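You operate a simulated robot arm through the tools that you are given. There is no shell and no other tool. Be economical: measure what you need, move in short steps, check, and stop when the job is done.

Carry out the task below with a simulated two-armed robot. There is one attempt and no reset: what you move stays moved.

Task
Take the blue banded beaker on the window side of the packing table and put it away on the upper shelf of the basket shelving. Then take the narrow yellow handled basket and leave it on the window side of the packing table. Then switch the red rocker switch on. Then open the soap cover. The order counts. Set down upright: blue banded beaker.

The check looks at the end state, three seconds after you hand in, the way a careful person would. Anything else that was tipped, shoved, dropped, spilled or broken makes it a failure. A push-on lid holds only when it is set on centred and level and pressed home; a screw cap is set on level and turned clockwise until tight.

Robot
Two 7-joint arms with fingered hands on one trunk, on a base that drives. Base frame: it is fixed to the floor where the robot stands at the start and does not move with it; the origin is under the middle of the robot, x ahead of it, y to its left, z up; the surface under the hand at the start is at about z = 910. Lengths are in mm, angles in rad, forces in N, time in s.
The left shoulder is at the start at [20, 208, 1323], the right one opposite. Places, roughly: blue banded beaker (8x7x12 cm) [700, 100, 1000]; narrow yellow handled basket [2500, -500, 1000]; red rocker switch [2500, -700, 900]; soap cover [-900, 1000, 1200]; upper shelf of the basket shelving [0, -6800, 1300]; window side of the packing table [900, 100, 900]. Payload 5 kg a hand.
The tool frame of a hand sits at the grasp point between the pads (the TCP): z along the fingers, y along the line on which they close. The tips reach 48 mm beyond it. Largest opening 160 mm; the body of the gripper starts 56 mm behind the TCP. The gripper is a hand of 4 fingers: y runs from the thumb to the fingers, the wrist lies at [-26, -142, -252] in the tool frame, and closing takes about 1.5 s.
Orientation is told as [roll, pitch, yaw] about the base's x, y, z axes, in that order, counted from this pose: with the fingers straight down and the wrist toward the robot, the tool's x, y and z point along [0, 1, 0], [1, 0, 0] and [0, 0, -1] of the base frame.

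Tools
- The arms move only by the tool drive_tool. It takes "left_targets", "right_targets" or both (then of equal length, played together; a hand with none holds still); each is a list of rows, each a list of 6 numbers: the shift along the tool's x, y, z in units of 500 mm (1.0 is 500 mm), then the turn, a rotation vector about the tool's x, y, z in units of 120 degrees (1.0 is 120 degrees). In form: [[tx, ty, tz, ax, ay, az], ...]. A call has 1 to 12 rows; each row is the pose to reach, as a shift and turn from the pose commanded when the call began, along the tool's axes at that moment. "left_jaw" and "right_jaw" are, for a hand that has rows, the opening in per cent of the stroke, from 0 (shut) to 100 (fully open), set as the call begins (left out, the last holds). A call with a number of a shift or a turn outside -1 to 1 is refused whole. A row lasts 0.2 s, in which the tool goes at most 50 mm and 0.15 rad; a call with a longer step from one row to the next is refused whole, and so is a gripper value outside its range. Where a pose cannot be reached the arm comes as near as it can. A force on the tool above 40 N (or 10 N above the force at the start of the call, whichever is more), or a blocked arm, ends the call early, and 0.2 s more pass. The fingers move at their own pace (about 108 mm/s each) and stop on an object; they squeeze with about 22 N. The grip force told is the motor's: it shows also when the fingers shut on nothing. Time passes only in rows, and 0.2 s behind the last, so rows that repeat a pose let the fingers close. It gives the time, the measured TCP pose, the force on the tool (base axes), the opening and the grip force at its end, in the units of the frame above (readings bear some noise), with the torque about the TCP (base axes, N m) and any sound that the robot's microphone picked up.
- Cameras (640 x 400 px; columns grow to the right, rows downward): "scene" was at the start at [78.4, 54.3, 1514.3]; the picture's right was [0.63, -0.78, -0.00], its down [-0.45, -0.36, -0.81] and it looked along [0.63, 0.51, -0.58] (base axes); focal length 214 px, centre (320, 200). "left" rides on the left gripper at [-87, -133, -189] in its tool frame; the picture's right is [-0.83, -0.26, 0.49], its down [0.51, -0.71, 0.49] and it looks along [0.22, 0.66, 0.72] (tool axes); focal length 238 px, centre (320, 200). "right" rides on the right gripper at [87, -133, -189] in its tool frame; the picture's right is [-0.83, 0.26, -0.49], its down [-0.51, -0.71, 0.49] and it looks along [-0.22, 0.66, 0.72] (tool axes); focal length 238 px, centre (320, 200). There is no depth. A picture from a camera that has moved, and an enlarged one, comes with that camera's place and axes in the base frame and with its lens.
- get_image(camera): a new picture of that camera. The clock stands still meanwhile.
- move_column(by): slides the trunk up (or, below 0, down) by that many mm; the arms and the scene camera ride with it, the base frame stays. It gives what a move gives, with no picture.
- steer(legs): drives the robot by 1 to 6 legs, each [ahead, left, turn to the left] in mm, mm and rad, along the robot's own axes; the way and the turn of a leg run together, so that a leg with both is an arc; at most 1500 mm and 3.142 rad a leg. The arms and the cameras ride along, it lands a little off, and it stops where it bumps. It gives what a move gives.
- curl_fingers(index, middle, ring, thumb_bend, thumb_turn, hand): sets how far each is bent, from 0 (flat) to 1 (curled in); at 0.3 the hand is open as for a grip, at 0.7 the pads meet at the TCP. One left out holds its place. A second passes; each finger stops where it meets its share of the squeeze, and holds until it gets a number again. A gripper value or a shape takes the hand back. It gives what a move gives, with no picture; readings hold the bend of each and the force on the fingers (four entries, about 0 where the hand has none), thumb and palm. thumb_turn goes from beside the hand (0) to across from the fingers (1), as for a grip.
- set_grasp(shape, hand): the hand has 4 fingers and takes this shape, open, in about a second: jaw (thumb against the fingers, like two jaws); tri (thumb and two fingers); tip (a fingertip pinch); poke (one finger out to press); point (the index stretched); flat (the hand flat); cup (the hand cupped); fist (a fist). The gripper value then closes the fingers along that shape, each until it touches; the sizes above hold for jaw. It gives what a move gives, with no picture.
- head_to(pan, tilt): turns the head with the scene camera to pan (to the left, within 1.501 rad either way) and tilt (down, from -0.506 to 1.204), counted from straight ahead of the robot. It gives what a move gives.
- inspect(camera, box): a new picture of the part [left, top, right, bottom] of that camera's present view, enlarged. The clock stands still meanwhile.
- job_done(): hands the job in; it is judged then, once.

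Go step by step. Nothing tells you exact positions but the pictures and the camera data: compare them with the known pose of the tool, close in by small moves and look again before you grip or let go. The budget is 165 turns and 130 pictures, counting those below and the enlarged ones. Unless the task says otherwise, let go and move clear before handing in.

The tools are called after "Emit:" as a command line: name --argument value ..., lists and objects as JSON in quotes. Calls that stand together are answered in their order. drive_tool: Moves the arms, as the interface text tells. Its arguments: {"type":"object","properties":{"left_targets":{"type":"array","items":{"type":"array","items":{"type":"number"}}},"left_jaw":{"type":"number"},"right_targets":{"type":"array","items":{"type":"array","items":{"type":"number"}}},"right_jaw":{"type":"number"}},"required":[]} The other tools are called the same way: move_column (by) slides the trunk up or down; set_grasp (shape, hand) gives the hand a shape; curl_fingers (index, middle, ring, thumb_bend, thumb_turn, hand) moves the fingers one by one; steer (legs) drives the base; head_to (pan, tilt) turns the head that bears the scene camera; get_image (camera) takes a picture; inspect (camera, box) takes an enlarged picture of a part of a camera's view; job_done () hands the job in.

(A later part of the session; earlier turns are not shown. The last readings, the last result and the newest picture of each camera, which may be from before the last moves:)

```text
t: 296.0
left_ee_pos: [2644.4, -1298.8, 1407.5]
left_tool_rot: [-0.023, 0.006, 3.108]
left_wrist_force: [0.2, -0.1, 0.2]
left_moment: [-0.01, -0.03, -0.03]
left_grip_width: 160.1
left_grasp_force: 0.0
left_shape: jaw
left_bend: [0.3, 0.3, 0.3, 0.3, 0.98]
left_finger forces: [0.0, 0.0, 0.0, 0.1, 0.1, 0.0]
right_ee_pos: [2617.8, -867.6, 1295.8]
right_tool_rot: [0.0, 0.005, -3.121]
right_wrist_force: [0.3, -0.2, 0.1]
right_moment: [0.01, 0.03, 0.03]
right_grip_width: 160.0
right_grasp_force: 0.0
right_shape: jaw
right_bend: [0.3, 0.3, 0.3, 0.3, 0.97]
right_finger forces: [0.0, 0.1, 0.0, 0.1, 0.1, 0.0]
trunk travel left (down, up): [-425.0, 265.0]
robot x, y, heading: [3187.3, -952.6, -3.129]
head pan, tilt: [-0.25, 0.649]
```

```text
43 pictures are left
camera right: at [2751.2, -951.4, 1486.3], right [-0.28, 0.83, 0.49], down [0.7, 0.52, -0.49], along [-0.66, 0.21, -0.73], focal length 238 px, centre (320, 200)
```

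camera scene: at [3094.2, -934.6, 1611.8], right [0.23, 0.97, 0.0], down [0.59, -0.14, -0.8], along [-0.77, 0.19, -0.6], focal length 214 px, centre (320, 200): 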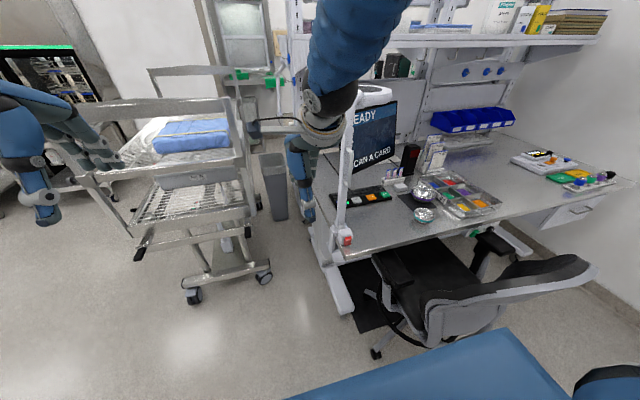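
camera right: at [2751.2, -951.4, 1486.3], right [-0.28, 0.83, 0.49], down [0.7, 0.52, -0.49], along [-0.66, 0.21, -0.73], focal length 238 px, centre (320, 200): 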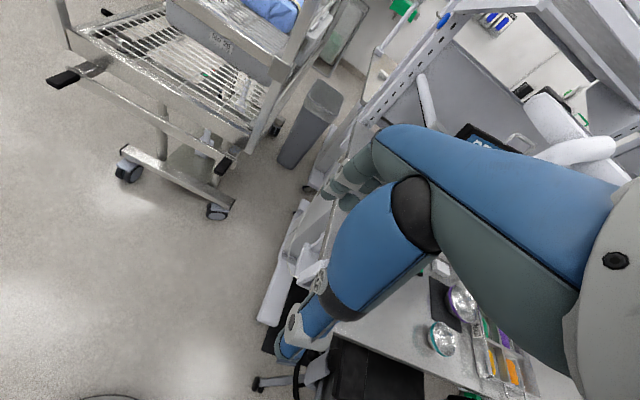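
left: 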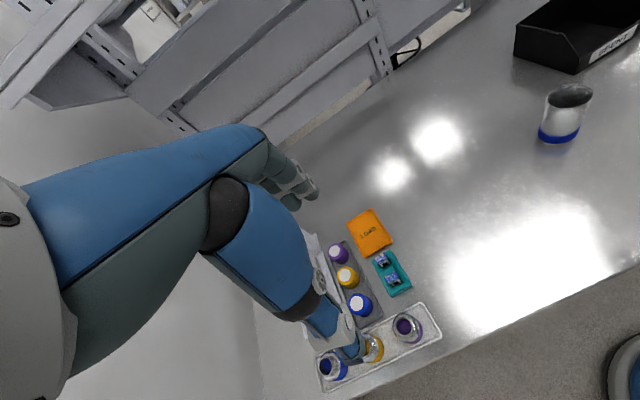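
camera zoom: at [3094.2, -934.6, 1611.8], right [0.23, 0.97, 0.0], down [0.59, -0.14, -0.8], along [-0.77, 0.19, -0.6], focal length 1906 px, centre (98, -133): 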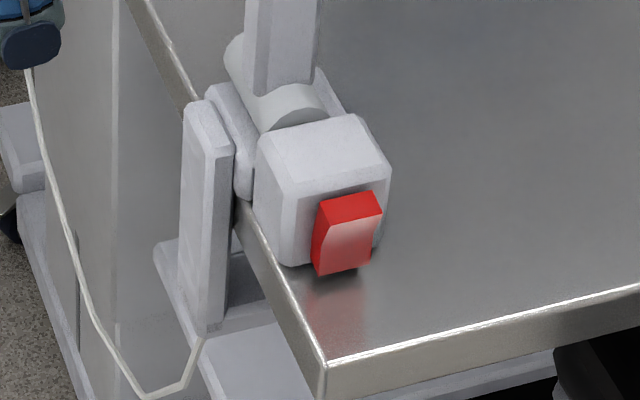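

The rocker sits on the +x face of the clamp box at about (2531, −676, 930). I zoom in strongly to see which half protrudes.

Emit:
inspect --camera "scene" --box '[340, 230, 356, 248]'

Emit:
set_grasp --hand "right" --shape "poke"

Emit:
inspect --camera "scene" --box '[230, 80, 390, 240]'

```text
16.00 times, centred on (348, 239) of scene
camera zoom: at [3094.2, -934.6, 1611.8], right [0.23, 0.97, 0.0], down [0.59, -0.14, -0.8], along [-0.77, 0.19, -0.6], focal length 3432 px, centre (-128, -424)
```

zoom: 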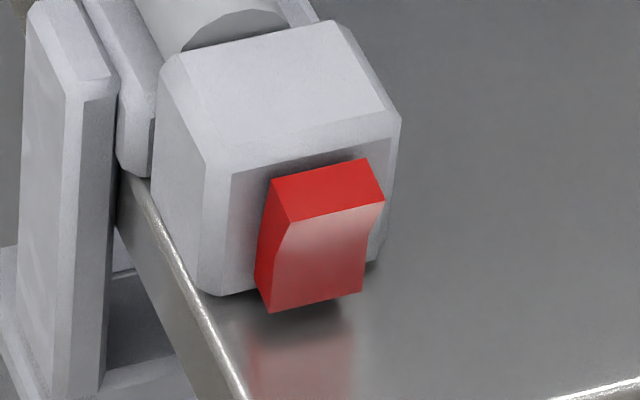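

```text
t: 296.9
left_ee_pos: [2644.4, -1298.2, 1407.1]
left_tool_rot: [-0.022, 0.006, 3.108]
left_wrist_force: [0.2, -0.4, 0.4]
left_moment: [0.03, 0.01, 0.02]
left_grip_width: 160.0
left_grasp_force: 0.1
left_shape: jaw
left_bend: [0.3, 0.3, 0.3, 0.3, 0.98]
left_finger forces: [0.0, 0.0, 0.0, 0.0, 0.1, 0.1]
right_ee_pos: [2618.2, -866.9, 1296.8]
right_tool_rot: [-0.003, 0.005, -3.12]
right_wrist_force: [0.2, -0.4, 0.6]
right_moment: [-0.01, -0.01, -0.03]
right_grip_width: 0.0
right_grasp_force: 0.0
right_shape: poke
right_bend: [0.7, 0.7, 0.99, 1.0, 1.0]
right_finger forces: [0.0, 0.0, 0.1, 0.0, 0.1, 0.0]
trunk travel left (down, up): [-425.0, 265.0]
robot x, y, heading: [3189.8, -955.6, -3.132]
head pan, tilt: [-0.25, 0.649]
```

```text
2.50 times, centred on (310, 160) of scene
camera zoom: at [3094.1, -934.5, 1611.8], right [0.23, 0.97, 0.0], down [0.59, -0.14, -0.8], along [-0.77, 0.19, -0.6], focal length 536 px, centre (345, 300)
```

zoom: 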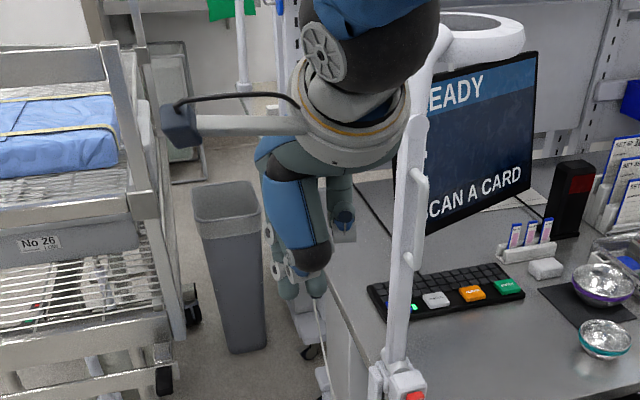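

The upper half of the rocker protrudes, so pressing the upper half in switches it. The post is right behind, so I'll approach with the hand yawed 90° and tilted so only a fingertip leads.

Emit:
drive_tool --right_targets '[[0, -0.04, 0, 0, 0, 0.068], [0, -0.08, 0, 0, 0, 0.136], [0, -0.12, 0, 0, 0, 0.204], [0, -0.16, 0, 0, 0, 0.272], [0, -0.16, 0, 0, 0, 0.34], [0, -0.16, 0, 0, 0, 0.408], [0, -0.16, 0, 0, 0, 0.476], [0, -0.16, 0, 0, 0, 0.544], [0, -0.16, 0, 0, 0, 0.612], [0, -0.16, 0, 0, 0, 0.68], [0, -0.16, 0, 0, 0, 0.748], [0, -0.16, 0, 0, 0, 0.748]]'

Emit:
drive_tool --right_targets '[[0, 0, 0, 0, 0.07, 0], [0, 0, 0, 0, 0.14, 0], [0, 0, 0, 0, 0.21, 0], [0, 0, 0, 0, 0.28, 0], [0, 0, 0, 0, 0.35, 0], [0, 0, 0, 0, 0.417, 0], [0, 0, 0, 0, 0.417, 0]]'

Emit:
get_image --camera "scene"

```text
t: 299.5
left_ee_pos: [2645.3, -1298.5, 1408.3]
left_tool_rot: [-0.021, 0.004, 3.106]
left_wrist_force: [0.6, 0.2, 0.5]
left_moment: [-0.05, 0.06, 0.03]
left_grip_width: 159.8
left_grasp_force: 0.1
left_shape: jaw
left_bend: [0.3, 0.3, 0.3, 0.3, 0.98]
left_finger forces: [0.0, 0.1, 0.0, 0.0, 0.0, 0.0]
right_ee_pos: [2697.9, -865.2, 1297.0]
right_tool_rot: [-0.005, -0.002, 1.594]
right_wrist_force: [-0.2, -0.6, 0.0]
right_moment: [-0.04, 0.05, 0.02]
right_grip_width: 0.0
right_grasp_force: 0.0
right_shape: poke
right_bend: [0.7, 0.7, 0.99, 1.0, 1.0]
right_finger forces: [0.0, 0.0, 0.0, 0.0, 0.1, 0.1]
right hand out of reach, approached as far as the arm can: row 1
trunk travel left (down, up): [-425.0, 265.0]
robot x, y, heading: [3190.1, -956.6, -3.127]
head pan, tilt: [-0.25, 0.649]
```

```text
t: 301.1
left_ee_pos: [2644.6, -1299.2, 1408.0]
left_tool_rot: [-0.022, 0.004, 3.107]
left_wrist_force: [-0.3, 0.0, -0.1]
left_moment: [0.02, -0.03, 0.0]
left_grip_width: 159.9
left_grasp_force: 0.1
left_shape: jaw
left_bend: [0.3, 0.3, 0.3, 0.3, 0.98]
left_finger forces: [0.0, 0.0, 0.0, 0.0, 0.1, 0.0]
right_ee_pos: [2693.4, -865.8, 1296.1]
right_tool_rot: [0.475, -0.002, 1.597]
right_wrist_force: [0.4, -0.7, -0.3]
right_moment: [-0.02, -0.01, 0.02]
right_grip_width: 0.0
right_grasp_force: 0.1
right_shape: poke
right_bend: [0.7, 0.7, 0.99, 1.0, 1.0]
right_finger forces: [0.0, 0.1, 0.0, 0.1, 0.0, 0.0]
right hand out of reach, approached as far as the arm can: row 4, 5, 6, 7
trunk travel left (down, up): [-425.0, 265.0]
robot x, y, heading: [3187.8, -949.5, -3.127]
head pan, tilt: [-0.25, 0.649]
```

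```text
40 pictures are left
camera scene: at [3094.3, -934.7, 1611.8], right [0.23, 0.97, 0.0], down [0.59, -0.14, -0.8], along [-0.77, 0.19, -0.6], focal length 214 px, centre (320, 200)
```

scene: 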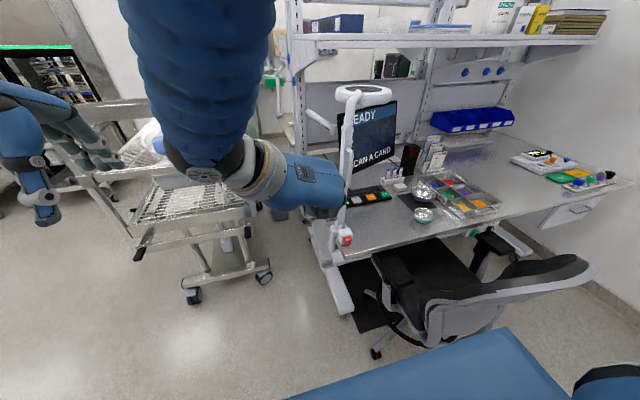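

Tilt reached 27°, which is enough. I check the fingertip in the right camera.

Emit:
get_image --camera "right"

```text
39 pictures are left
camera right: at [2705.9, -999.5, 1504.8], right [0.96, 0.28, 0.05], down [0.24, -0.7, -0.67], along [-0.15, 0.65, -0.74], focal length 238 px, centre (320, 200)
```

right: 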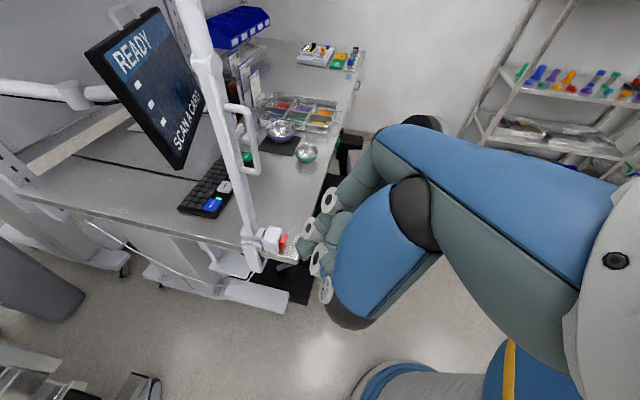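

Emit:
inspect --camera "right" --box '[230, 170, 370, 330]'

```text
2.50 times, centred on (300, 250) of right
camera zoom: at [2705.9, -999.5, 1504.8], right [0.96, 0.28, 0.05], down [0.24, -0.7, -0.67], along [-0.15, 0.65, -0.74], focal length 596 px, centre (370, 75)
```

zoom: 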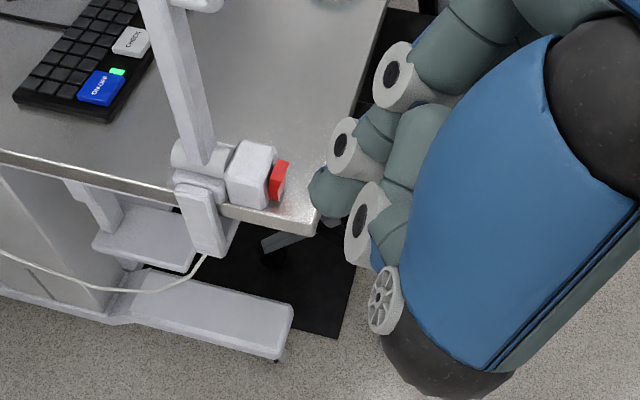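

The index tip is about (−35, +1, −33) from the TCP. I bring it to ~60 mm in front of the rocker at upper-half height.

Emit:
drive_tool --right_targets '[[-0.0244, 0.0436, 0.0686, 0, 0, 0], [-0.0489, 0.0871, 0.1371, 0, 0, 0], [-0.0733, 0.1307, 0.2057, 0, 0, 0], [-0.0978, 0.1742, 0.2742, 0, 0, 0], [-0.1222, 0.2178, 0.3428, 0, 0, 0], [-0.1467, 0.2613, 0.4113, 0, 0, 0], [-0.1711, 0.3049, 0.4799, 0, 0, 0], [-0.1956, 0.3484, 0.5484, 0, 0, 0], [-0.22, 0.392, 0.617, 0, 0, 0], [-0.22, 0.392, 0.617, 0, 0, 0]]'

Emit:
inspect --camera "right" --box '[200, 130, 400, 330]'

Emit:
inspect --camera "scene" --box '[290, 180, 400, 280]'

```text
t: 303.3
left_ee_pos: [2644.8, -1298.4, 1408.9]
left_tool_rot: [-0.025, 0.003, 3.107]
left_wrist_force: [0.9, -0.4, 0.5]
left_moment: [0.03, 0.05, 0.03]
left_grip_width: 160.4
left_grasp_force: 0.1
left_shape: jaw
left_bend: [0.3, 0.3, 0.3, 0.3, 0.98]
left_finger forces: [0.0, 0.0, 0.0, 0.1, 0.0, 0.0]
right_ee_pos: [2534.0, -663.3, 1054.1]
right_tool_rot: [0.336, 0.031, 1.561]
right_wrist_force: [0.9, -1.1, 0.2]
right_moment: [0.03, 0.03, 0.01]
right_grip_width: 0.0
right_grasp_force: 0.0
right_shape: poke
right_bend: [0.7, 0.7, 0.99, 1.0, 1.0]
right_finger forces: [0.0, 0.0, 0.1, 0.1, 0.0, 0.1]
right hand out of reach, approached as far as the arm can: row 1, 2, 3, 4, 5, 6, 7, 8, 9, 10
trunk travel left (down, up): [-425.0, 265.0]
robot x, y, heading: [3188.1, -954.4, -3.128]
head pan, tilt: [-0.25, 0.649]
```

```text
2.00 times, centred on (300, 230) of right
camera zoom: at [2514.0, -788.5, 1265.7], right [0.95, 0.26, 0.18], down [0.31, -0.73, -0.61], along [-0.03, 0.63, -0.78], focal length 477 px, centre (360, 140)
```

zoom: 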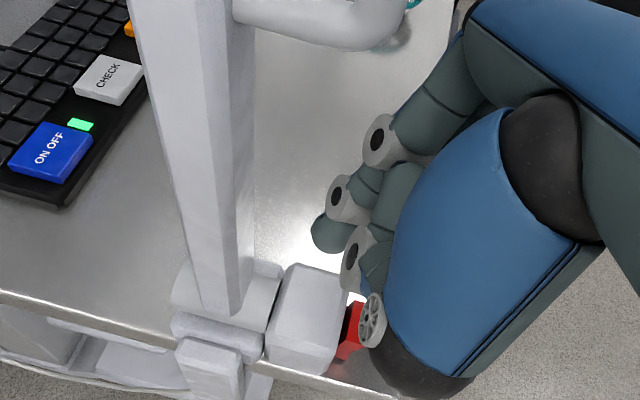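

```text
4.00 times, centred on (345, 230) of scene
camera zoom: at [3095.5, -935.1, 1612.0], right [0.23, 0.97, 0.0], down [0.59, -0.14, -0.8], along [-0.77, 0.19, -0.6], focal length 858 px, centre (220, 80)
```

zoom: 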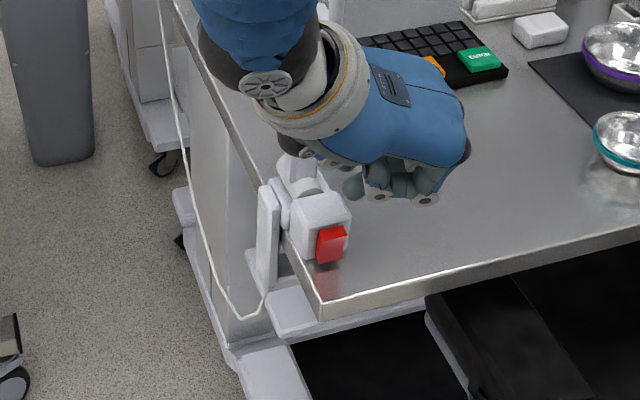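

The pose was out of reach because I stood too close. I back the base 200 mm, lower the trunk 100 mm and re-approach.

Emit:
steer --legs '[[-200, 0, 0]]'

Emit:
move_column --by -100

Emit:
drive_tool --right_targets '[[0.06, 0, 0.03, 0, 0, 0], [0.12, 0, 0.06, 0, 0, 0], [0.182, 0, 0.09, 0, 0, 0], [0.182, 0, 0.09, 0, 0, 0], [0.182, 0, 0.09, 0, 0, 0], [0.182, 0, 0.09, 0, 0, 0]]'

Emit:
get_image --camera "scene"

```text
t: 304.9
left_ee_pos: [2845.5, -1296.7, 1408.6]
left_tool_rot: [-0.023, 0.003, 3.107]
left_wrist_force: [0.9, -1.1, -0.4]
left_moment: [-0.02, 0.13, 0.03]
left_grip_width: 160.1
left_grasp_force: 0.1
left_shape: jaw
left_bend: [0.3, 0.3, 0.3, 0.3, 0.98]
left_finger forces: [0.1, 0.0, 0.0, 0.0, 0.0, 0.0]
right_ee_pos: [2733.6, -659.9, 1053.7]
right_tool_rot: [0.336, 0.033, 1.564]
right_wrist_force: [1.2, 0.7, 0.2]
right_moment: [-0.02, 0.05, 0.02]
right_grip_width: 0.0
right_grasp_force: 0.1
right_shape: poke
right_bend: [0.7, 0.7, 0.99, 1.0, 1.0]
right_finger forces: [0.1, 0.0, 0.0, 0.0, 0.1, 0.0]
trunk travel left (down, up): [-425.0, 265.0]
robot x, y, heading: [3392.1, -950.1, -3.13]
head pan, tilt: [-0.25, 0.649]
```

```text
t: 306.2
left_ee_pos: [2845.7, -1296.7, 1307.7]
left_tool_rot: [-0.023, 0.003, 3.109]
left_wrist_force: [0.4, 0.0, 0.5]
left_moment: [0.02, -0.03, -0.02]
left_grip_width: 160.3
left_grasp_force: 0.0
left_shape: jaw
left_bend: [0.3, 0.3, 0.3, 0.3, 0.98]
left_finger forces: [0.0, 0.1, 0.1, 0.0, 0.0, 0.0]
right_ee_pos: [2732.2, -660.2, 954.1]
right_tool_rot: [0.335, 0.033, 1.564]
right_wrist_force: [0.0, 1.1, 0.5]
right_moment: [0.0, -0.01, 0.0]
right_grip_width: 0.0
right_grasp_force: 0.1
right_shape: poke
right_bend: [0.7, 0.7, 0.99, 1.0, 1.0]
right_finger forces: [0.0, 0.0, 0.1, 0.0, 0.0, 0.1]
trunk travel left (down, up): [-325.0, 365.0]
robot x, y, heading: [3388.5, -953.0, -3.127]
head pan, tilt: [-0.25, 0.649]
```

```text
t: 307.6
left_ee_pos: [2845.2, -1296.0, 1307.0]
left_tool_rot: [-0.022, 0.003, 3.108]
left_wrist_force: [0.7, -0.4, -0.6]
left_moment: [0.01, 0.02, 0.02]
left_grip_width: 159.9
left_grasp_force: 0.1
left_shape: jaw
left_bend: [0.3, 0.3, 0.3, 0.3, 0.98]
left_finger forces: [0.0, 0.0, 0.1, 0.0, 0.0, 0.1]
right_ee_pos: [2632.1, -660.9, 940.6]
right_tool_rot: [0.334, 0.032, 1.564]
right_wrist_force: [0.9, 0.1, 0.3]
right_moment: [0.02, 0.0, 0.0]
right_grip_width: 0.1
right_grasp_force: 0.1
right_shape: poke
right_bend: [0.7, 0.7, 0.99, 1.0, 1.0]
right_finger forces: [0.0, 0.0, 0.0, 0.0, 0.0, 0.0]
trunk travel left (down, up): [-325.0, 365.0]
robot x, y, heading: [3389.2, -952.0, -3.129]
head pan, tilt: [-0.25, 0.649]
```

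```text
35 pictures are left
camera scene: at [3294.5, -931.8, 1511.8], right [0.23, 0.97, 0.0], down [0.59, -0.14, -0.8], along [-0.77, 0.19, -0.6], focal length 214 px, centre (320, 200)
```

scene: 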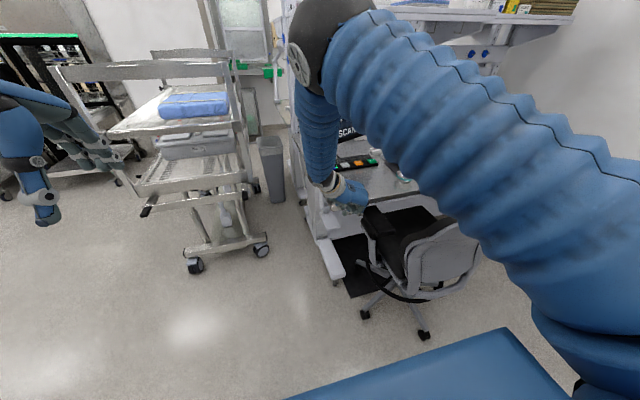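

Now reachable. I raise the hand, tilt it more, and look from the hand camera before pressing.

Emit:
drive_tool --right_targets '[[0.013, -0.009, -0.038, 0, 0, 0], [0.026, -0.018, -0.076, 0, 0.05, 0], [0.026, -0.018, -0.076, 0, 0.1, 0], [0.026, -0.018, -0.076, 0, 0.14, 0], [0.026, -0.018, -0.076, 0, 0.14, 0]]'

Emit:
inspect --camera "right" --box '[180, 130, 400, 330]'

Emit:
inspect --camera "scene" --box '[290, 150, 400, 250]'

```text
t: 308.8
left_ee_pos: [2845.4, -1296.7, 1306.6]
left_tool_rot: [-0.023, 0.006, 3.11]
left_wrist_force: [-0.5, -0.2, -1.4]
left_moment: [-0.02, -0.02, -0.02]
left_grip_width: 160.0
left_grasp_force: 0.0
left_shape: jaw
left_bend: [0.3, 0.3, 0.3, 0.3, 0.98]
left_finger forces: [0.0, 0.0, 0.1, 0.0, 0.0, 0.0]
right_ee_pos: [2631.2, -667.5, 981.5]
right_tool_rot: [0.485, 0.034, 1.562]
right_wrist_force: [0.6, -0.3, -0.9]
right_moment: [0.01, 0.01, 0.02]
right_grip_width: 0.0
right_grasp_force: 0.0
right_shape: poke
right_bend: [0.7, 0.7, 0.99, 1.0, 1.0]
right_finger forces: [0.0, 0.0, 0.0, 0.0, 0.0, 0.0]
right hand out of reach, approached as far as the arm can: row 3, 4, 5
trunk travel left (down, up): [-325.0, 365.0]
robot x, y, heading: [3392.6, -956.4, -3.135]
head pan, tilt: [-0.25, 0.649]
```

```text
2.00 times, centred on (290, 230) of right
camera zoom: at [2642.5, -793.6, 1194.3], right [0.97, 0.25, 0.03], down [0.21, -0.73, -0.64], along [-0.14, 0.63, -0.76], focal length 477 px, centre (380, 140)
```

zoom: 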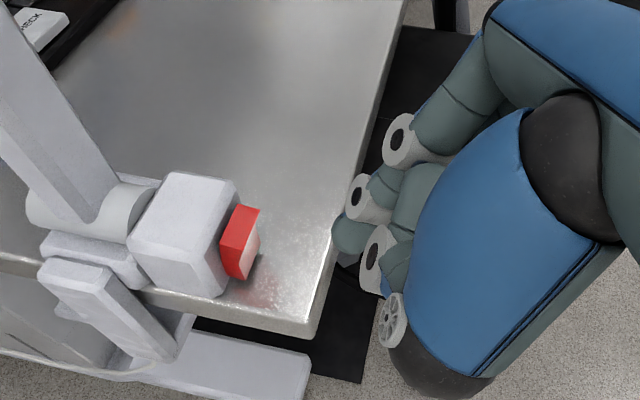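

```text
4.00 times, centred on (345, 200) of scene
camera zoom: at [3294.2, -931.8, 1511.8], right [0.23, 0.97, 0.0], down [0.59, -0.14, -0.8], along [-0.77, 0.19, -0.61], focal length 858 px, centre (220, 200)
```

zoom: 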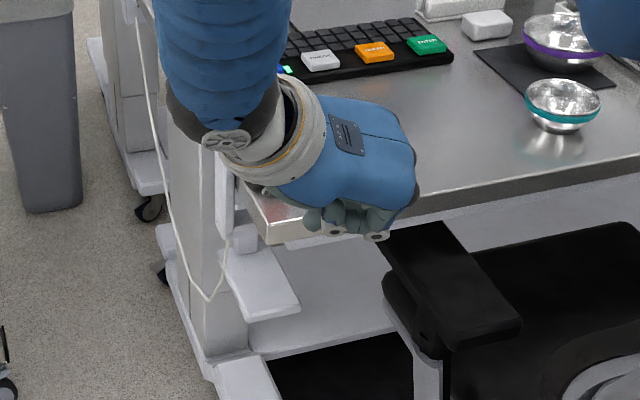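

The tip is at about (2595, −661, 949); the rocker's upper ridge about (2543, −681, 942). I move to just in front of it.

Emit:
drive_tool --right_targets '[[0.02, -0.036, 0.02, 0, 0, 0], [0.0566, -0.036, 0.058, 0, 0, 0], [0.0566, -0.036, 0.058, 0, 0, 0]]'

Emit:
inspect --camera "right" --box '[240, 190, 360, 300]'

```text
t: 309.6
left_ee_pos: [2847.0, -1297.9, 1308.2]
left_tool_rot: [-0.026, 0.003, 3.108]
left_wrist_force: [0.1, -0.1, -0.1]
left_moment: [0.04, 0.06, 0.01]
left_grip_width: 160.0
left_grasp_force: 0.1
left_shape: jaw
left_bend: [0.3, 0.3, 0.3, 0.3, 0.98]
left_finger forces: [0.1, 0.0, 0.0, 0.1, 0.1, 0.0]
right_ee_pos: [2594.3, -686.0, 970.0]
right_tool_rot: [0.486, 0.036, 1.561]
right_wrist_force: [0.2, -1.3, 0.4]
right_moment: [0.0, -0.02, 0.0]
right_grip_width: 0.0
right_grasp_force: 0.0
right_shape: poke
right_bend: [0.7, 0.7, 0.99, 1.0, 1.0]
right_finger forces: [0.1, 0.0, 0.1, 0.0, 0.0, 0.0]
trunk travel left (down, up): [-325.0, 365.0]
robot x, y, heading: [3391.3, -954.5, -3.128]
head pan, tilt: [-0.25, 0.649]
```

```text
3.64 times, centred on (300, 245) of right
camera zoom: at [2605.9, -811.6, 1183.3], right [0.97, 0.25, 0.03], down [0.21, -0.73, -0.65], along [-0.14, 0.63, -0.76], focal length 867 px, centre (393, 36)
```

zoom: 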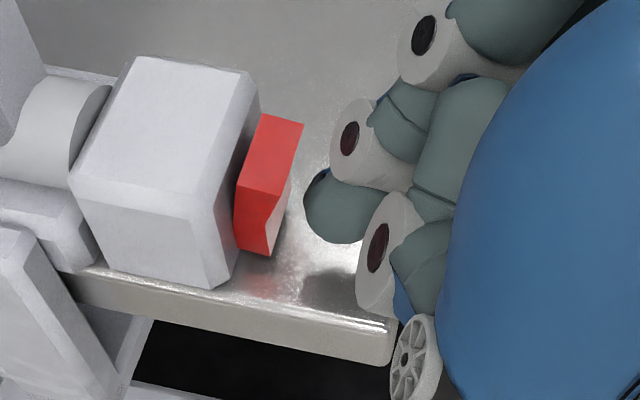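

The tip is some 9 mm in front of the rocker's upper half. I nudge 8 mm in +y, 4 mm up, and press inward in small steps.

Emit:
drive_tool --right_targets '[[0.0038, 0.016, -0.007, 0, 0, 0], [0.0126, 0.016, -0.0023, 0, 0, 0], [0.0215, 0.016, 0.0023, 0, 0, 0], [0.0303, 0.016, 0.007, 0, 0, 0], [0.0392, 0.016, 0.0117, 0, 0, 0]]'

Emit:
inspect --camera "right" --box '[240, 190, 360, 300]'

```text
t: 310.8
left_ee_pos: [2846.1, -1294.7, 1309.2]
left_tool_rot: [-0.026, 0.004, 3.106]
left_wrist_force: [-1.0, 0.0, -0.1]
left_moment: [-0.02, -0.1, -0.02]
left_grip_width: 160.1
left_grasp_force: 0.0
left_shape: jaw
left_bend: [0.3, 0.3, 0.3, 0.3, 0.98]
left_finger forces: [0.1, 0.0, 0.0, 0.0, 0.0, 0.0]
right_ee_pos: [2584.5, -673.2, 967.6]
right_tool_rot: [0.471, 0.03, 1.552]
right_wrist_force: [21.2, -1.9, 5.6]
right_moment: [-0.08, -0.42, 0.08]
right_grip_width: 0.0
right_grasp_force: 0.0
right_shape: poke
right_bend: [0.7, 0.7, 0.99, 1.0, 1.0]
right_finger forces: [20.7, 0.1, 0.1, 0.0, 0.0, 0.1]
trunk travel left (down, up): [-325.0, 365.0]
robot x, y, heading: [3393.0, -952.4, -3.129]
head pan, tilt: [-0.25, 0.649]
stopped in row 5 (right hand): the force on the tool passed its limit at 42 N (the readings are from after the stop); the commanded pose is now the measured one
```

```text
3.64 times, centred on (300, 245) of right
camera zoom: at [2590.3, -799.8, 1180.4], right [0.97, 0.24, 0.05], down [0.21, -0.73, -0.65], along [-0.12, 0.64, -0.76], focal length 867 px, centre (393, 36)
```

zoom: 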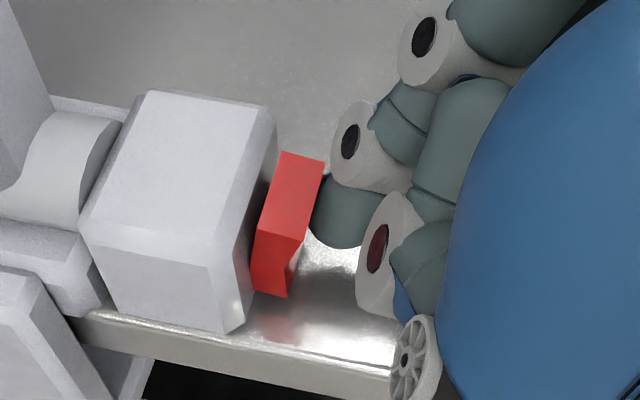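

42 N without rocking, so I'm probably pressing at or below the pivot. I back off, go 10 mm higher and press again.

Emit:
drive_tool --right_targets '[[-0.0052, 0, -0.025, 0, 0, 0], [0.009, 0, -0.0178, 0, 0, 0], [0.018, 0, -0.0133, 0, 0, 0], [0.0268, 0, -0.0087, 0, 0, 0], [0.0357, 0, -0.0042, 0, 0, 0], [0.0446, 0, 0.0004, 0, 0, 0]]'

Emit:
inspect --camera "right" --box '[240, 190, 360, 300]'

```text
t: 311.8
left_ee_pos: [2845.6, -1294.7, 1306.5]
left_tool_rot: [-0.021, 0.005, 3.104]
left_wrist_force: [-1.0, -1.1, -1.3]
left_moment: [0.04, -0.2, -0.04]
left_grip_width: 159.9
left_grasp_force: 0.1
left_shape: jaw
left_bend: [0.3, 0.3, 0.3, 0.3, 0.98]
left_finger forces: [0.0, 0.1, 0.0, 0.1, 0.0, 0.0]
right_ee_pos: [2578.4, -667.2, 975.2]
right_tool_rot: [0.464, 0.024, 1.544]
right_wrist_force: [8.0, 4.2, 3.9]
right_moment: [-0.03, -0.1, -0.08]
right_grip_width: 0.0
right_grasp_force: 0.1
right_shape: poke
right_bend: [0.7, 0.7, 0.99, 1.0, 1.0]
right_finger forces: [9.8, 0.0, 0.0, 0.0, 0.1, 0.0]
trunk travel left (down, up): [-325.0, 365.0]
robot x, y, heading: [3390.3, -952.5, -3.132]
head pan, tilt: [-0.25, 0.649]
stopped in row 4 (right hand): the force on the tool passed its limit at 43 N (the readings are from after the stop); the commanded pose is now the measured one
```

```text
3.64 times, centred on (300, 245) of right
camera zoom: at [2583.4, -795.1, 1186.8], right [0.97, 0.24, 0.05], down [0.21, -0.73, -0.65], along [-0.11, 0.64, -0.76], focal length 867 px, centre (393, 36)
```

zoom: 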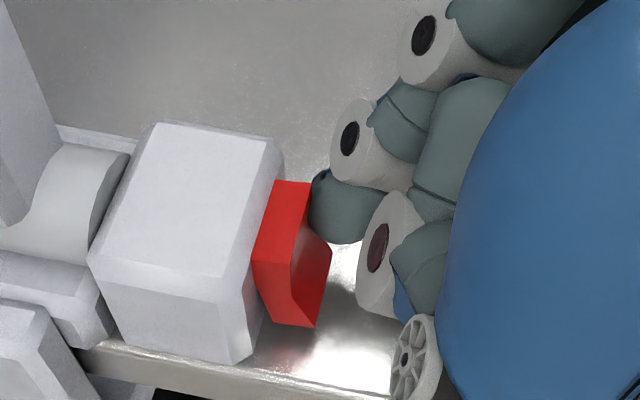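

The rocker flipped: its top is now in and bottom out. I back off and verify it stays.

Emit:
drive_tool --right_targets '[[-0.03, 0, -0.03, 0, 0, 0], [-0.089, 0, -0.09, 0, 0, 0], [-0.15, 0, -0.17, 0, 0, 0], [-0.19, 0, -0.24, 0, 0, 0]]'

Emit:
inspect --camera "right" --box '[180, 150, 360, 300]'

```text
refused: row 3 steps farther than a row can; nothing moved
```

```text
2.67 times, centred on (270, 225) of right
camera zoom: at [2583.4, -795.1, 1186.8], right [0.97, 0.24, 0.05], down [0.21, -0.73, -0.65], along [-0.11, 0.64, -0.76], focal length 636 px, centre (453, 133)
```

zoom: 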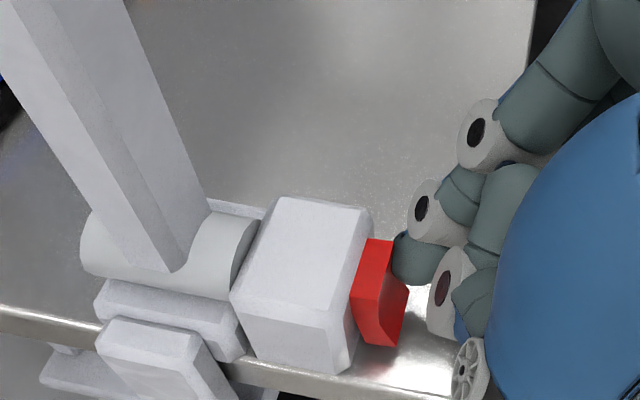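

Emit:
drive_tool --right_targets '[[-0.03, 0, -0.03, 0, 0, 0], [-0.08, 0, -0.08, 0, 0, 0], [-0.13, 0, -0.13, 0, 0, 0], [-0.18, 0, -0.18, 0, 0, 0], [-0.2, 0, -0.24, 0, 0, 0]]'

Emit:
inspect --camera "right" --box '[180, 130, 360, 280]'

```text
t: 313.0
left_ee_pos: [2846.8, -1294.6, 1308.9]
left_tool_rot: [-0.023, 0.0, 3.105]
left_wrist_force: [1.5, 0.6, -0.1]
left_moment: [0.01, 0.11, 0.03]
left_grip_width: 160.1
left_grasp_force: 0.0
left_shape: jaw
left_bend: [0.3, 0.3, 0.3, 0.3, 0.98]
left_finger forces: [0.0, 0.0, 0.0, 0.0, 0.0, 0.0]
right_ee_pos: [2716.4, -671.5, 1047.6]
right_tool_rot: [0.455, 0.031, 1.546]
right_wrist_force: [1.2, 0.2, -0.5]
right_moment: [0.03, 0.09, 0.01]
right_grip_width: 0.0
right_grasp_force: 0.0
right_shape: poke
right_bend: [0.7, 0.7, 0.99, 1.0, 1.0]
right_finger forces: [0.0, 0.0, 0.1, 0.0, 0.1, 0.1]
right hand out of reach, approached as far as the arm can: row 4, 5
trunk travel left (down, up): [-325.0, 365.0]
robot x, y, heading: [3389.3, -950.2, -3.127]
head pan, tilt: [-0.25, 0.649]
```

```text
2.67 times, centred on (270, 205) of right
camera zoom: at [2717.8, -798.1, 1261.0], right [0.97, 0.24, 0.06], down [0.22, -0.74, -0.64], along [-0.11, 0.64, -0.77], focal length 636 px, centre (453, 187)
```

zoom: 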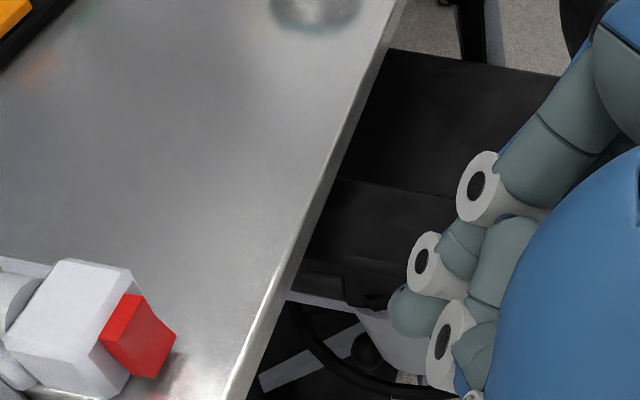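

The rocker stays in the on position. I move −y to open floor and bring the right hand back to the driving pose.

Emit:
steer --legs '[[0, 1490, 0]]'

Emit:
drive_tool --right_targets '[[0, 0, -0.02, 0, -0.07, 0], [0, 0, -0.06, 0, -0.14, 0], [0, 0, -0.1, 0, -0.217, 0], [0, 0, -0.1, 0, -0.217, 0]]'

Emit:
set_grasp --hand "right" --shape "jaw"

```text
t: 320.4
left_ee_pos: [2859.3, -2788.9, 1307.5]
left_tool_rot: [-0.024, 0.003, 3.1]
left_wrist_force: [0.5, -0.2, -0.2]
left_moment: [0.04, -0.01, 0.04]
left_grip_width: 160.1
left_grasp_force: 0.1
left_shape: jaw
left_bend: [0.3, 0.3, 0.3, 0.3, 0.98]
left_finger forces: [0.1, 0.0, 0.1, 0.0, 0.1, 0.0]
right_ee_pos: [2729.6, -2165.5, 1047.1]
right_tool_rot: [0.454, 0.032, 1.544]
right_wrist_force: [-0.2, 0.4, 0.3]
right_moment: [0.0, 0.02, 0.0]
right_grip_width: 0.1
right_grasp_force: 0.0
right_shape: poke
right_bend: [0.7, 0.7, 0.99, 1.0, 1.0]
right_finger forces: [0.0, 0.1, 0.0, 0.0, 0.0, 0.1]
trunk travel left (down, up): [-325.0, 365.0]
robot x, y, heading: [3409.3, -2450.7, -3.131]
head pan, tilt: [-0.25, 0.649]
```

```text
refused: row 3 steps farther than a row can; nothing moved
```

```text
t: 321.3
left_ee_pos: [2858.7, -2787.7, 1308.2]
left_tool_rot: [-0.022, 0.003, 3.101]
left_wrist_force: [0.5, 0.0, -0.5]
left_moment: [0.0, 0.0, -0.02]
left_grip_width: 160.0
left_grasp_force: 0.1
left_shape: jaw
left_bend: [0.3, 0.3, 0.3, 0.3, 0.98]
left_finger forces: [0.0, 0.0, 0.0, 0.1, 0.1, 0.1]
right_ee_pos: [2729.4, -2164.9, 1047.5]
right_tool_rot: [0.455, 0.031, 1.543]
right_wrist_force: [0.3, 0.1, 0.6]
right_moment: [0.0, 0.01, 0.01]
right_grip_width: 159.7
right_grasp_force: 0.1
right_shape: jaw
right_bend: [0.3, 0.3, 0.3, 0.3, 0.98]
right_finger forces: [0.1, 0.1, 0.0, 0.1, 0.0, 0.0]
trunk travel left (down, up): [-325.0, 365.0]
robot x, y, heading: [3403.3, -2445.8, -3.131]
head pan, tilt: [-0.25, 0.649]
```

Emit:
drive_tool --right_targets '[[0, 0, -0.02, 0, -0.06, 0], [0, 0, -0.06, 0, -0.12, 0], [0, 0, -0.1, 0, -0.18, 0], [0, 0, -0.1, 0, -0.217, 0], [0, 0, -0.1, 0, -0.217, 0]]'

Emit:
drive_tool --right_targets '[[0, -0.034, -0.036, 0, 0, -0.068], [0, -0.068, -0.072, 0, 0, -0.136], [-0.02, -0.102, -0.108, 0, 0, -0.204], [-0.04, -0.136, -0.144, 0, 0, -0.272], [-0.065, -0.17, -0.18, 0, 0, -0.34], [-0.09, -0.204, -0.216, 0, 0, -0.408], [-0.115, -0.238, -0.252, 0, 0, -0.476], [-0.14, -0.272, -0.288, 0, 0, -0.544], [-0.165, -0.306, -0.324, 0, 0, -0.612], [-0.19, -0.34, -0.36, 0, 0, -0.68], [-0.212, -0.374, -0.4, 0, 0, -0.748], [-0.212, -0.374, -0.4, 0, 0, -0.748]]'

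Emit:
move_column --by 200

```text
t: 322.5
left_ee_pos: [2859.9, -2788.5, 1308.4]
left_tool_rot: [-0.023, 0.004, 3.101]
left_wrist_force: [0.9, -0.3, 0.4]
left_moment: [-0.01, 0.06, -0.03]
left_grip_width: 159.9
left_grasp_force: 0.1
left_shape: jaw
left_bend: [0.3, 0.3, 0.3, 0.3, 0.98]
left_finger forces: [0.0, 0.0, 0.0, 0.0, 0.0, 0.1]
right_ee_pos: [2751.3, -2164.1, 1094.2]
right_tool_rot: [-0.003, 0.031, 1.542]
right_wrist_force: [-0.3, 0.3, 0.5]
right_moment: [-0.02, 0.04, 0.02]
right_grip_width: 159.9
right_grasp_force: 0.1
right_shape: jaw
right_bend: [0.3, 0.3, 0.3, 0.3, 0.98]
right_finger forces: [0.0, 0.0, 0.0, 0.0, 0.1, 0.1]
trunk travel left (down, up): [-325.0, 365.0]
robot x, y, heading: [3403.5, -2445.6, -3.136]
head pan, tilt: [-0.25, 0.649]
```

```text
t: 325.1
left_ee_pos: [2858.5, -2789.6, 1306.8]
left_tool_rot: [-0.024, 0.005, 3.102]
left_wrist_force: [0.7, -0.7, -0.7]
left_moment: [0.04, 0.0, -0.02]
left_grip_width: 159.8
left_grasp_force: 0.0
left_shape: jaw
left_bend: [0.3, 0.3, 0.3, 0.3, 0.98]
left_finger forces: [0.0, 0.0, 0.0, 0.0, 0.0, 0.1]
right_ee_pos: [2851.7, -2348.6, 1298.6]
right_tool_rot: [0.028, 0.003, 3.112]
right_wrist_force: [-0.3, 0.9, -0.4]
right_moment: [0.06, 0.01, 0.04]
right_grip_width: 160.2
right_grasp_force: 0.0
right_shape: jaw
right_bend: [0.3, 0.3, 0.3, 0.3, 0.97]
right_finger forces: [0.1, 0.0, 0.1, 0.0, 0.0, 0.0]
trunk travel left (down, up): [-325.0, 365.0]
robot x, y, heading: [3405.8, -2445.1, -3.135]
head pan, tilt: [-0.25, 0.649]
```

```text
t: 327.2
left_ee_pos: [2858.0, -2788.9, 1507.9]
left_tool_rot: [-0.022, 0.004, 3.1]
left_wrist_force: [-0.6, 0.8, -0.1]
left_moment: [0.0, -0.02, 0.03]
left_grip_width: 159.9
left_grasp_force: 0.1
left_shape: jaw
left_bend: [0.3, 0.3, 0.3, 0.3, 0.98]
left_finger forces: [0.0, 0.1, 0.0, 0.1, 0.0, 0.1]
right_ee_pos: [2851.4, -2349.5, 1498.2]
right_tool_rot: [0.033, 0.003, 3.112]
right_wrist_force: [-0.7, -0.7, 0.4]
right_moment: [0.02, 0.0, -0.01]
right_grip_width: 159.9
right_grasp_force: 0.1
right_shape: jaw
right_bend: [0.3, 0.3, 0.3, 0.3, 0.97]
right_finger forces: [0.0, 0.1, 0.0, 0.1, 0.0, 0.0]
trunk travel left (down, up): [-525.0, 165.0]
robot x, y, heading: [3406.1, -2447.9, -3.137]
head pan, tilt: [-0.25, 0.649]
```

Now the drive back to the packing table corridor and on toward the soap dispenser.

Emit:
steer --legs '[[1420, 0, 0], [1400, 0, 0.0], [0, 0, -1.576], [0, 390, 0], [1300, 0, 0], [950, 50, 0]]'

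Emit:
head_to --pan 0.75 --tilt 0.35

Emit:
get_image --camera "scene"

```text
t: 357.6
left_ee_pos: [-261.2, 291.6, 1508.1]
left_tool_rot: [-0.024, 0.005, 1.538]
left_wrist_force: [-0.1, 0.8, 0.3]
left_moment: [0.0, -0.01, 0.0]
left_grip_width: 159.8
left_grasp_force: 0.0
left_shape: jaw
left_bend: [0.3, 0.3, 0.3, 0.3, 0.98]
left_finger forces: [0.1, 0.0, 0.0, 0.1, 0.0, 0.0]
right_ee_pos: [180.4, 301.1, 1498.0]
right_tool_rot: [0.032, 0.003, 1.544]
right_wrist_force: [-0.6, 0.0, 0.1]
right_moment: [-0.01, 0.0, -0.01]
right_grip_width: 159.8
right_grasp_force: 0.1
right_shape: jaw
right_bend: [0.3, 0.3, 0.3, 0.3, 0.97]
right_finger forces: [0.1, 0.1, 0.0, 0.1, 0.2, 0.0]
trunk travel left (down, up): [-525.0, 165.0]
robot x, y, heading: [85.2, -247.8, 1.585]
head pan, tilt: [-0.25, 0.649]
```

```text
t: 358.8
left_ee_pos: [-261.5, 292.8, 1508.7]
left_tool_rot: [-0.024, 0.004, 1.539]
left_wrist_force: [-0.2, -0.1, 0.4]
left_moment: [-0.04, -0.02, -0.03]
left_grip_width: 160.0
left_grasp_force: 0.2
left_shape: jaw
left_bend: [0.3, 0.3, 0.3, 0.3, 0.98]
left_finger forces: [0.0, 0.0, 0.1, 0.1, 0.1, 0.0]
right_ee_pos: [179.4, 302.1, 1498.9]
right_tool_rot: [0.032, 0.002, 1.545]
right_wrist_force: [0.1, 0.1, -0.4]
right_moment: [-0.03, 0.04, -0.02]
right_grip_width: 160.0
right_grasp_force: 0.1
right_shape: jaw
right_bend: [0.3, 0.3, 0.3, 0.3, 0.97]
right_finger forces: [0.0, 0.1, 0.0, 0.1, 0.0, 0.1]
trunk travel left (down, up): [-525.0, 165.0]
robot x, y, heading: [80.2, -251.0, 1.581]
head pan, tilt: [0.75, 0.351]
```

```text
27 pictures are left
camera scene: at [19.5, -174.9, 1738.8], right [0.72, 0.69, 0.0], down [0.24, -0.25, -0.94], along [-0.65, 0.68, -0.34], focal length 214 px, centre (320, 200)
```

scene: 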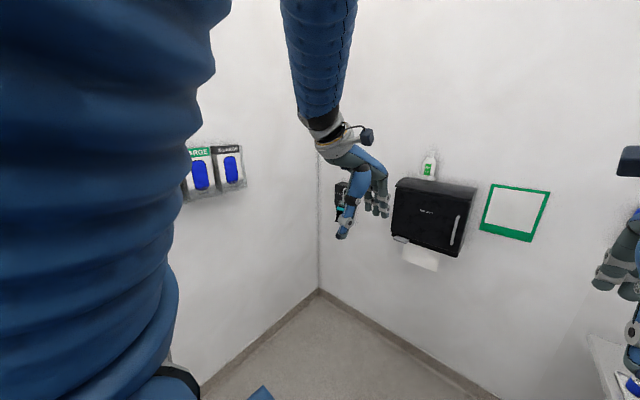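

I slide left to face the dispenser and look with the head.

Emit:
steer --legs '[[0, 480, -0.01]]'

Emit:
head_to --pan 0.45 --tilt 0.3

Emit:
get_image --camera "scene"

```text
t: 361.7
left_ee_pos: [-730.6, 294.2, 1508.5]
left_tool_rot: [-0.022, 0.002, 1.522]
left_wrist_force: [-0.1, 0.4, 0.2]
left_moment: [-0.04, 0.03, -0.01]
left_grip_width: 159.9
left_grasp_force: 0.0
left_shape: jaw
left_bend: [0.3, 0.3, 0.3, 0.3, 0.98]
left_finger forces: [0.0, 0.0, 0.0, 0.0, 0.0, 0.0]
right_ee_pos: [-289.4, 297.2, 1499.4]
right_tool_rot: [0.032, 0.002, 1.53]
right_wrist_force: [0.1, 0.3, 0.5]
right_moment: [-0.01, 0.03, 0.0]
right_grip_width: 160.2
right_grasp_force: 0.1
right_shape: jaw
right_bend: [0.3, 0.3, 0.3, 0.3, 0.97]
right_finger forces: [0.1, 0.0, 0.1, 0.1, 0.0, 0.1]
trunk travel left (down, up): [-525.0, 165.0]
robot x, y, heading: [-391.6, -254.6, 1.57]
head pan, tilt: [0.75, 0.351]
```

```text
t: 362.5
left_ee_pos: [-732.1, 294.6, 1507.8]
left_tool_rot: [-0.025, 0.002, 1.521]
left_wrist_force: [-1.0, 1.0, -1.0]
left_moment: [0.0, -0.05, -0.03]
left_grip_width: 160.0
left_grasp_force: 0.2
left_shape: jaw
left_bend: [0.3, 0.3, 0.3, 0.3, 0.98]
left_finger forces: [0.0, 0.1, 0.0, 0.0, 0.0, 0.1]
right_ee_pos: [-291.8, 297.7, 1499.3]
right_tool_rot: [0.031, 0.003, 1.531]
right_wrist_force: [-0.2, 0.7, -0.6]
right_moment: [0.03, -0.05, -0.03]
right_grip_width: 160.0
right_grasp_force: 0.2
right_shape: jaw
right_bend: [0.3, 0.3, 0.3, 0.3, 0.97]
right_finger forces: [0.0, 0.1, 0.0, 0.0, 0.1, 0.0]
trunk travel left (down, up): [-525.0, 165.0]
robot x, y, heading: [-393.8, -255.6, 1.572]
head pan, tilt: [0.45, 0.3]
```

```text
26 pictures are left
camera scene: at [-435.8, -161.8, 1743.5], right [0.9, 0.44, 0.0], down [0.13, -0.27, -0.96], along [-0.42, 0.86, -0.3], focal length 214 px, centre (320, 200)
```

scene: 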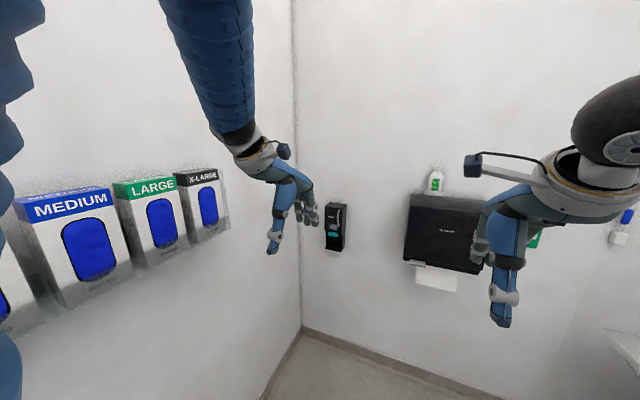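

Emit:
inspect --camera "scene" --box '[315, 195, 355, 260]'

```text
6.15 times, centred on (335, 228) of scene
camera zoom: at [-435.8, -161.8, 1743.5], right [0.9, 0.44, 0.0], down [0.13, -0.27, -0.96], along [-0.42, 0.86, -0.3], focal length 1320 px, centre (228, 31)
```

zoom: 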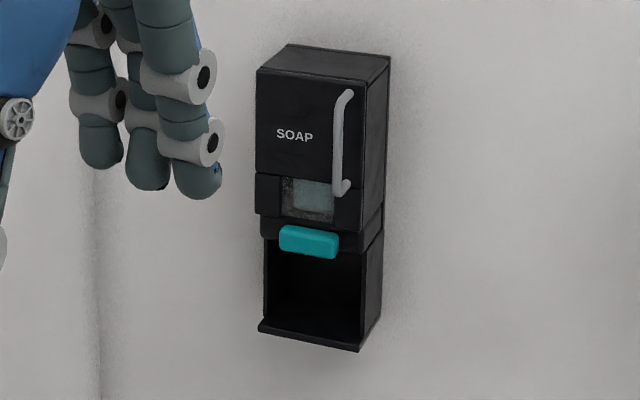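

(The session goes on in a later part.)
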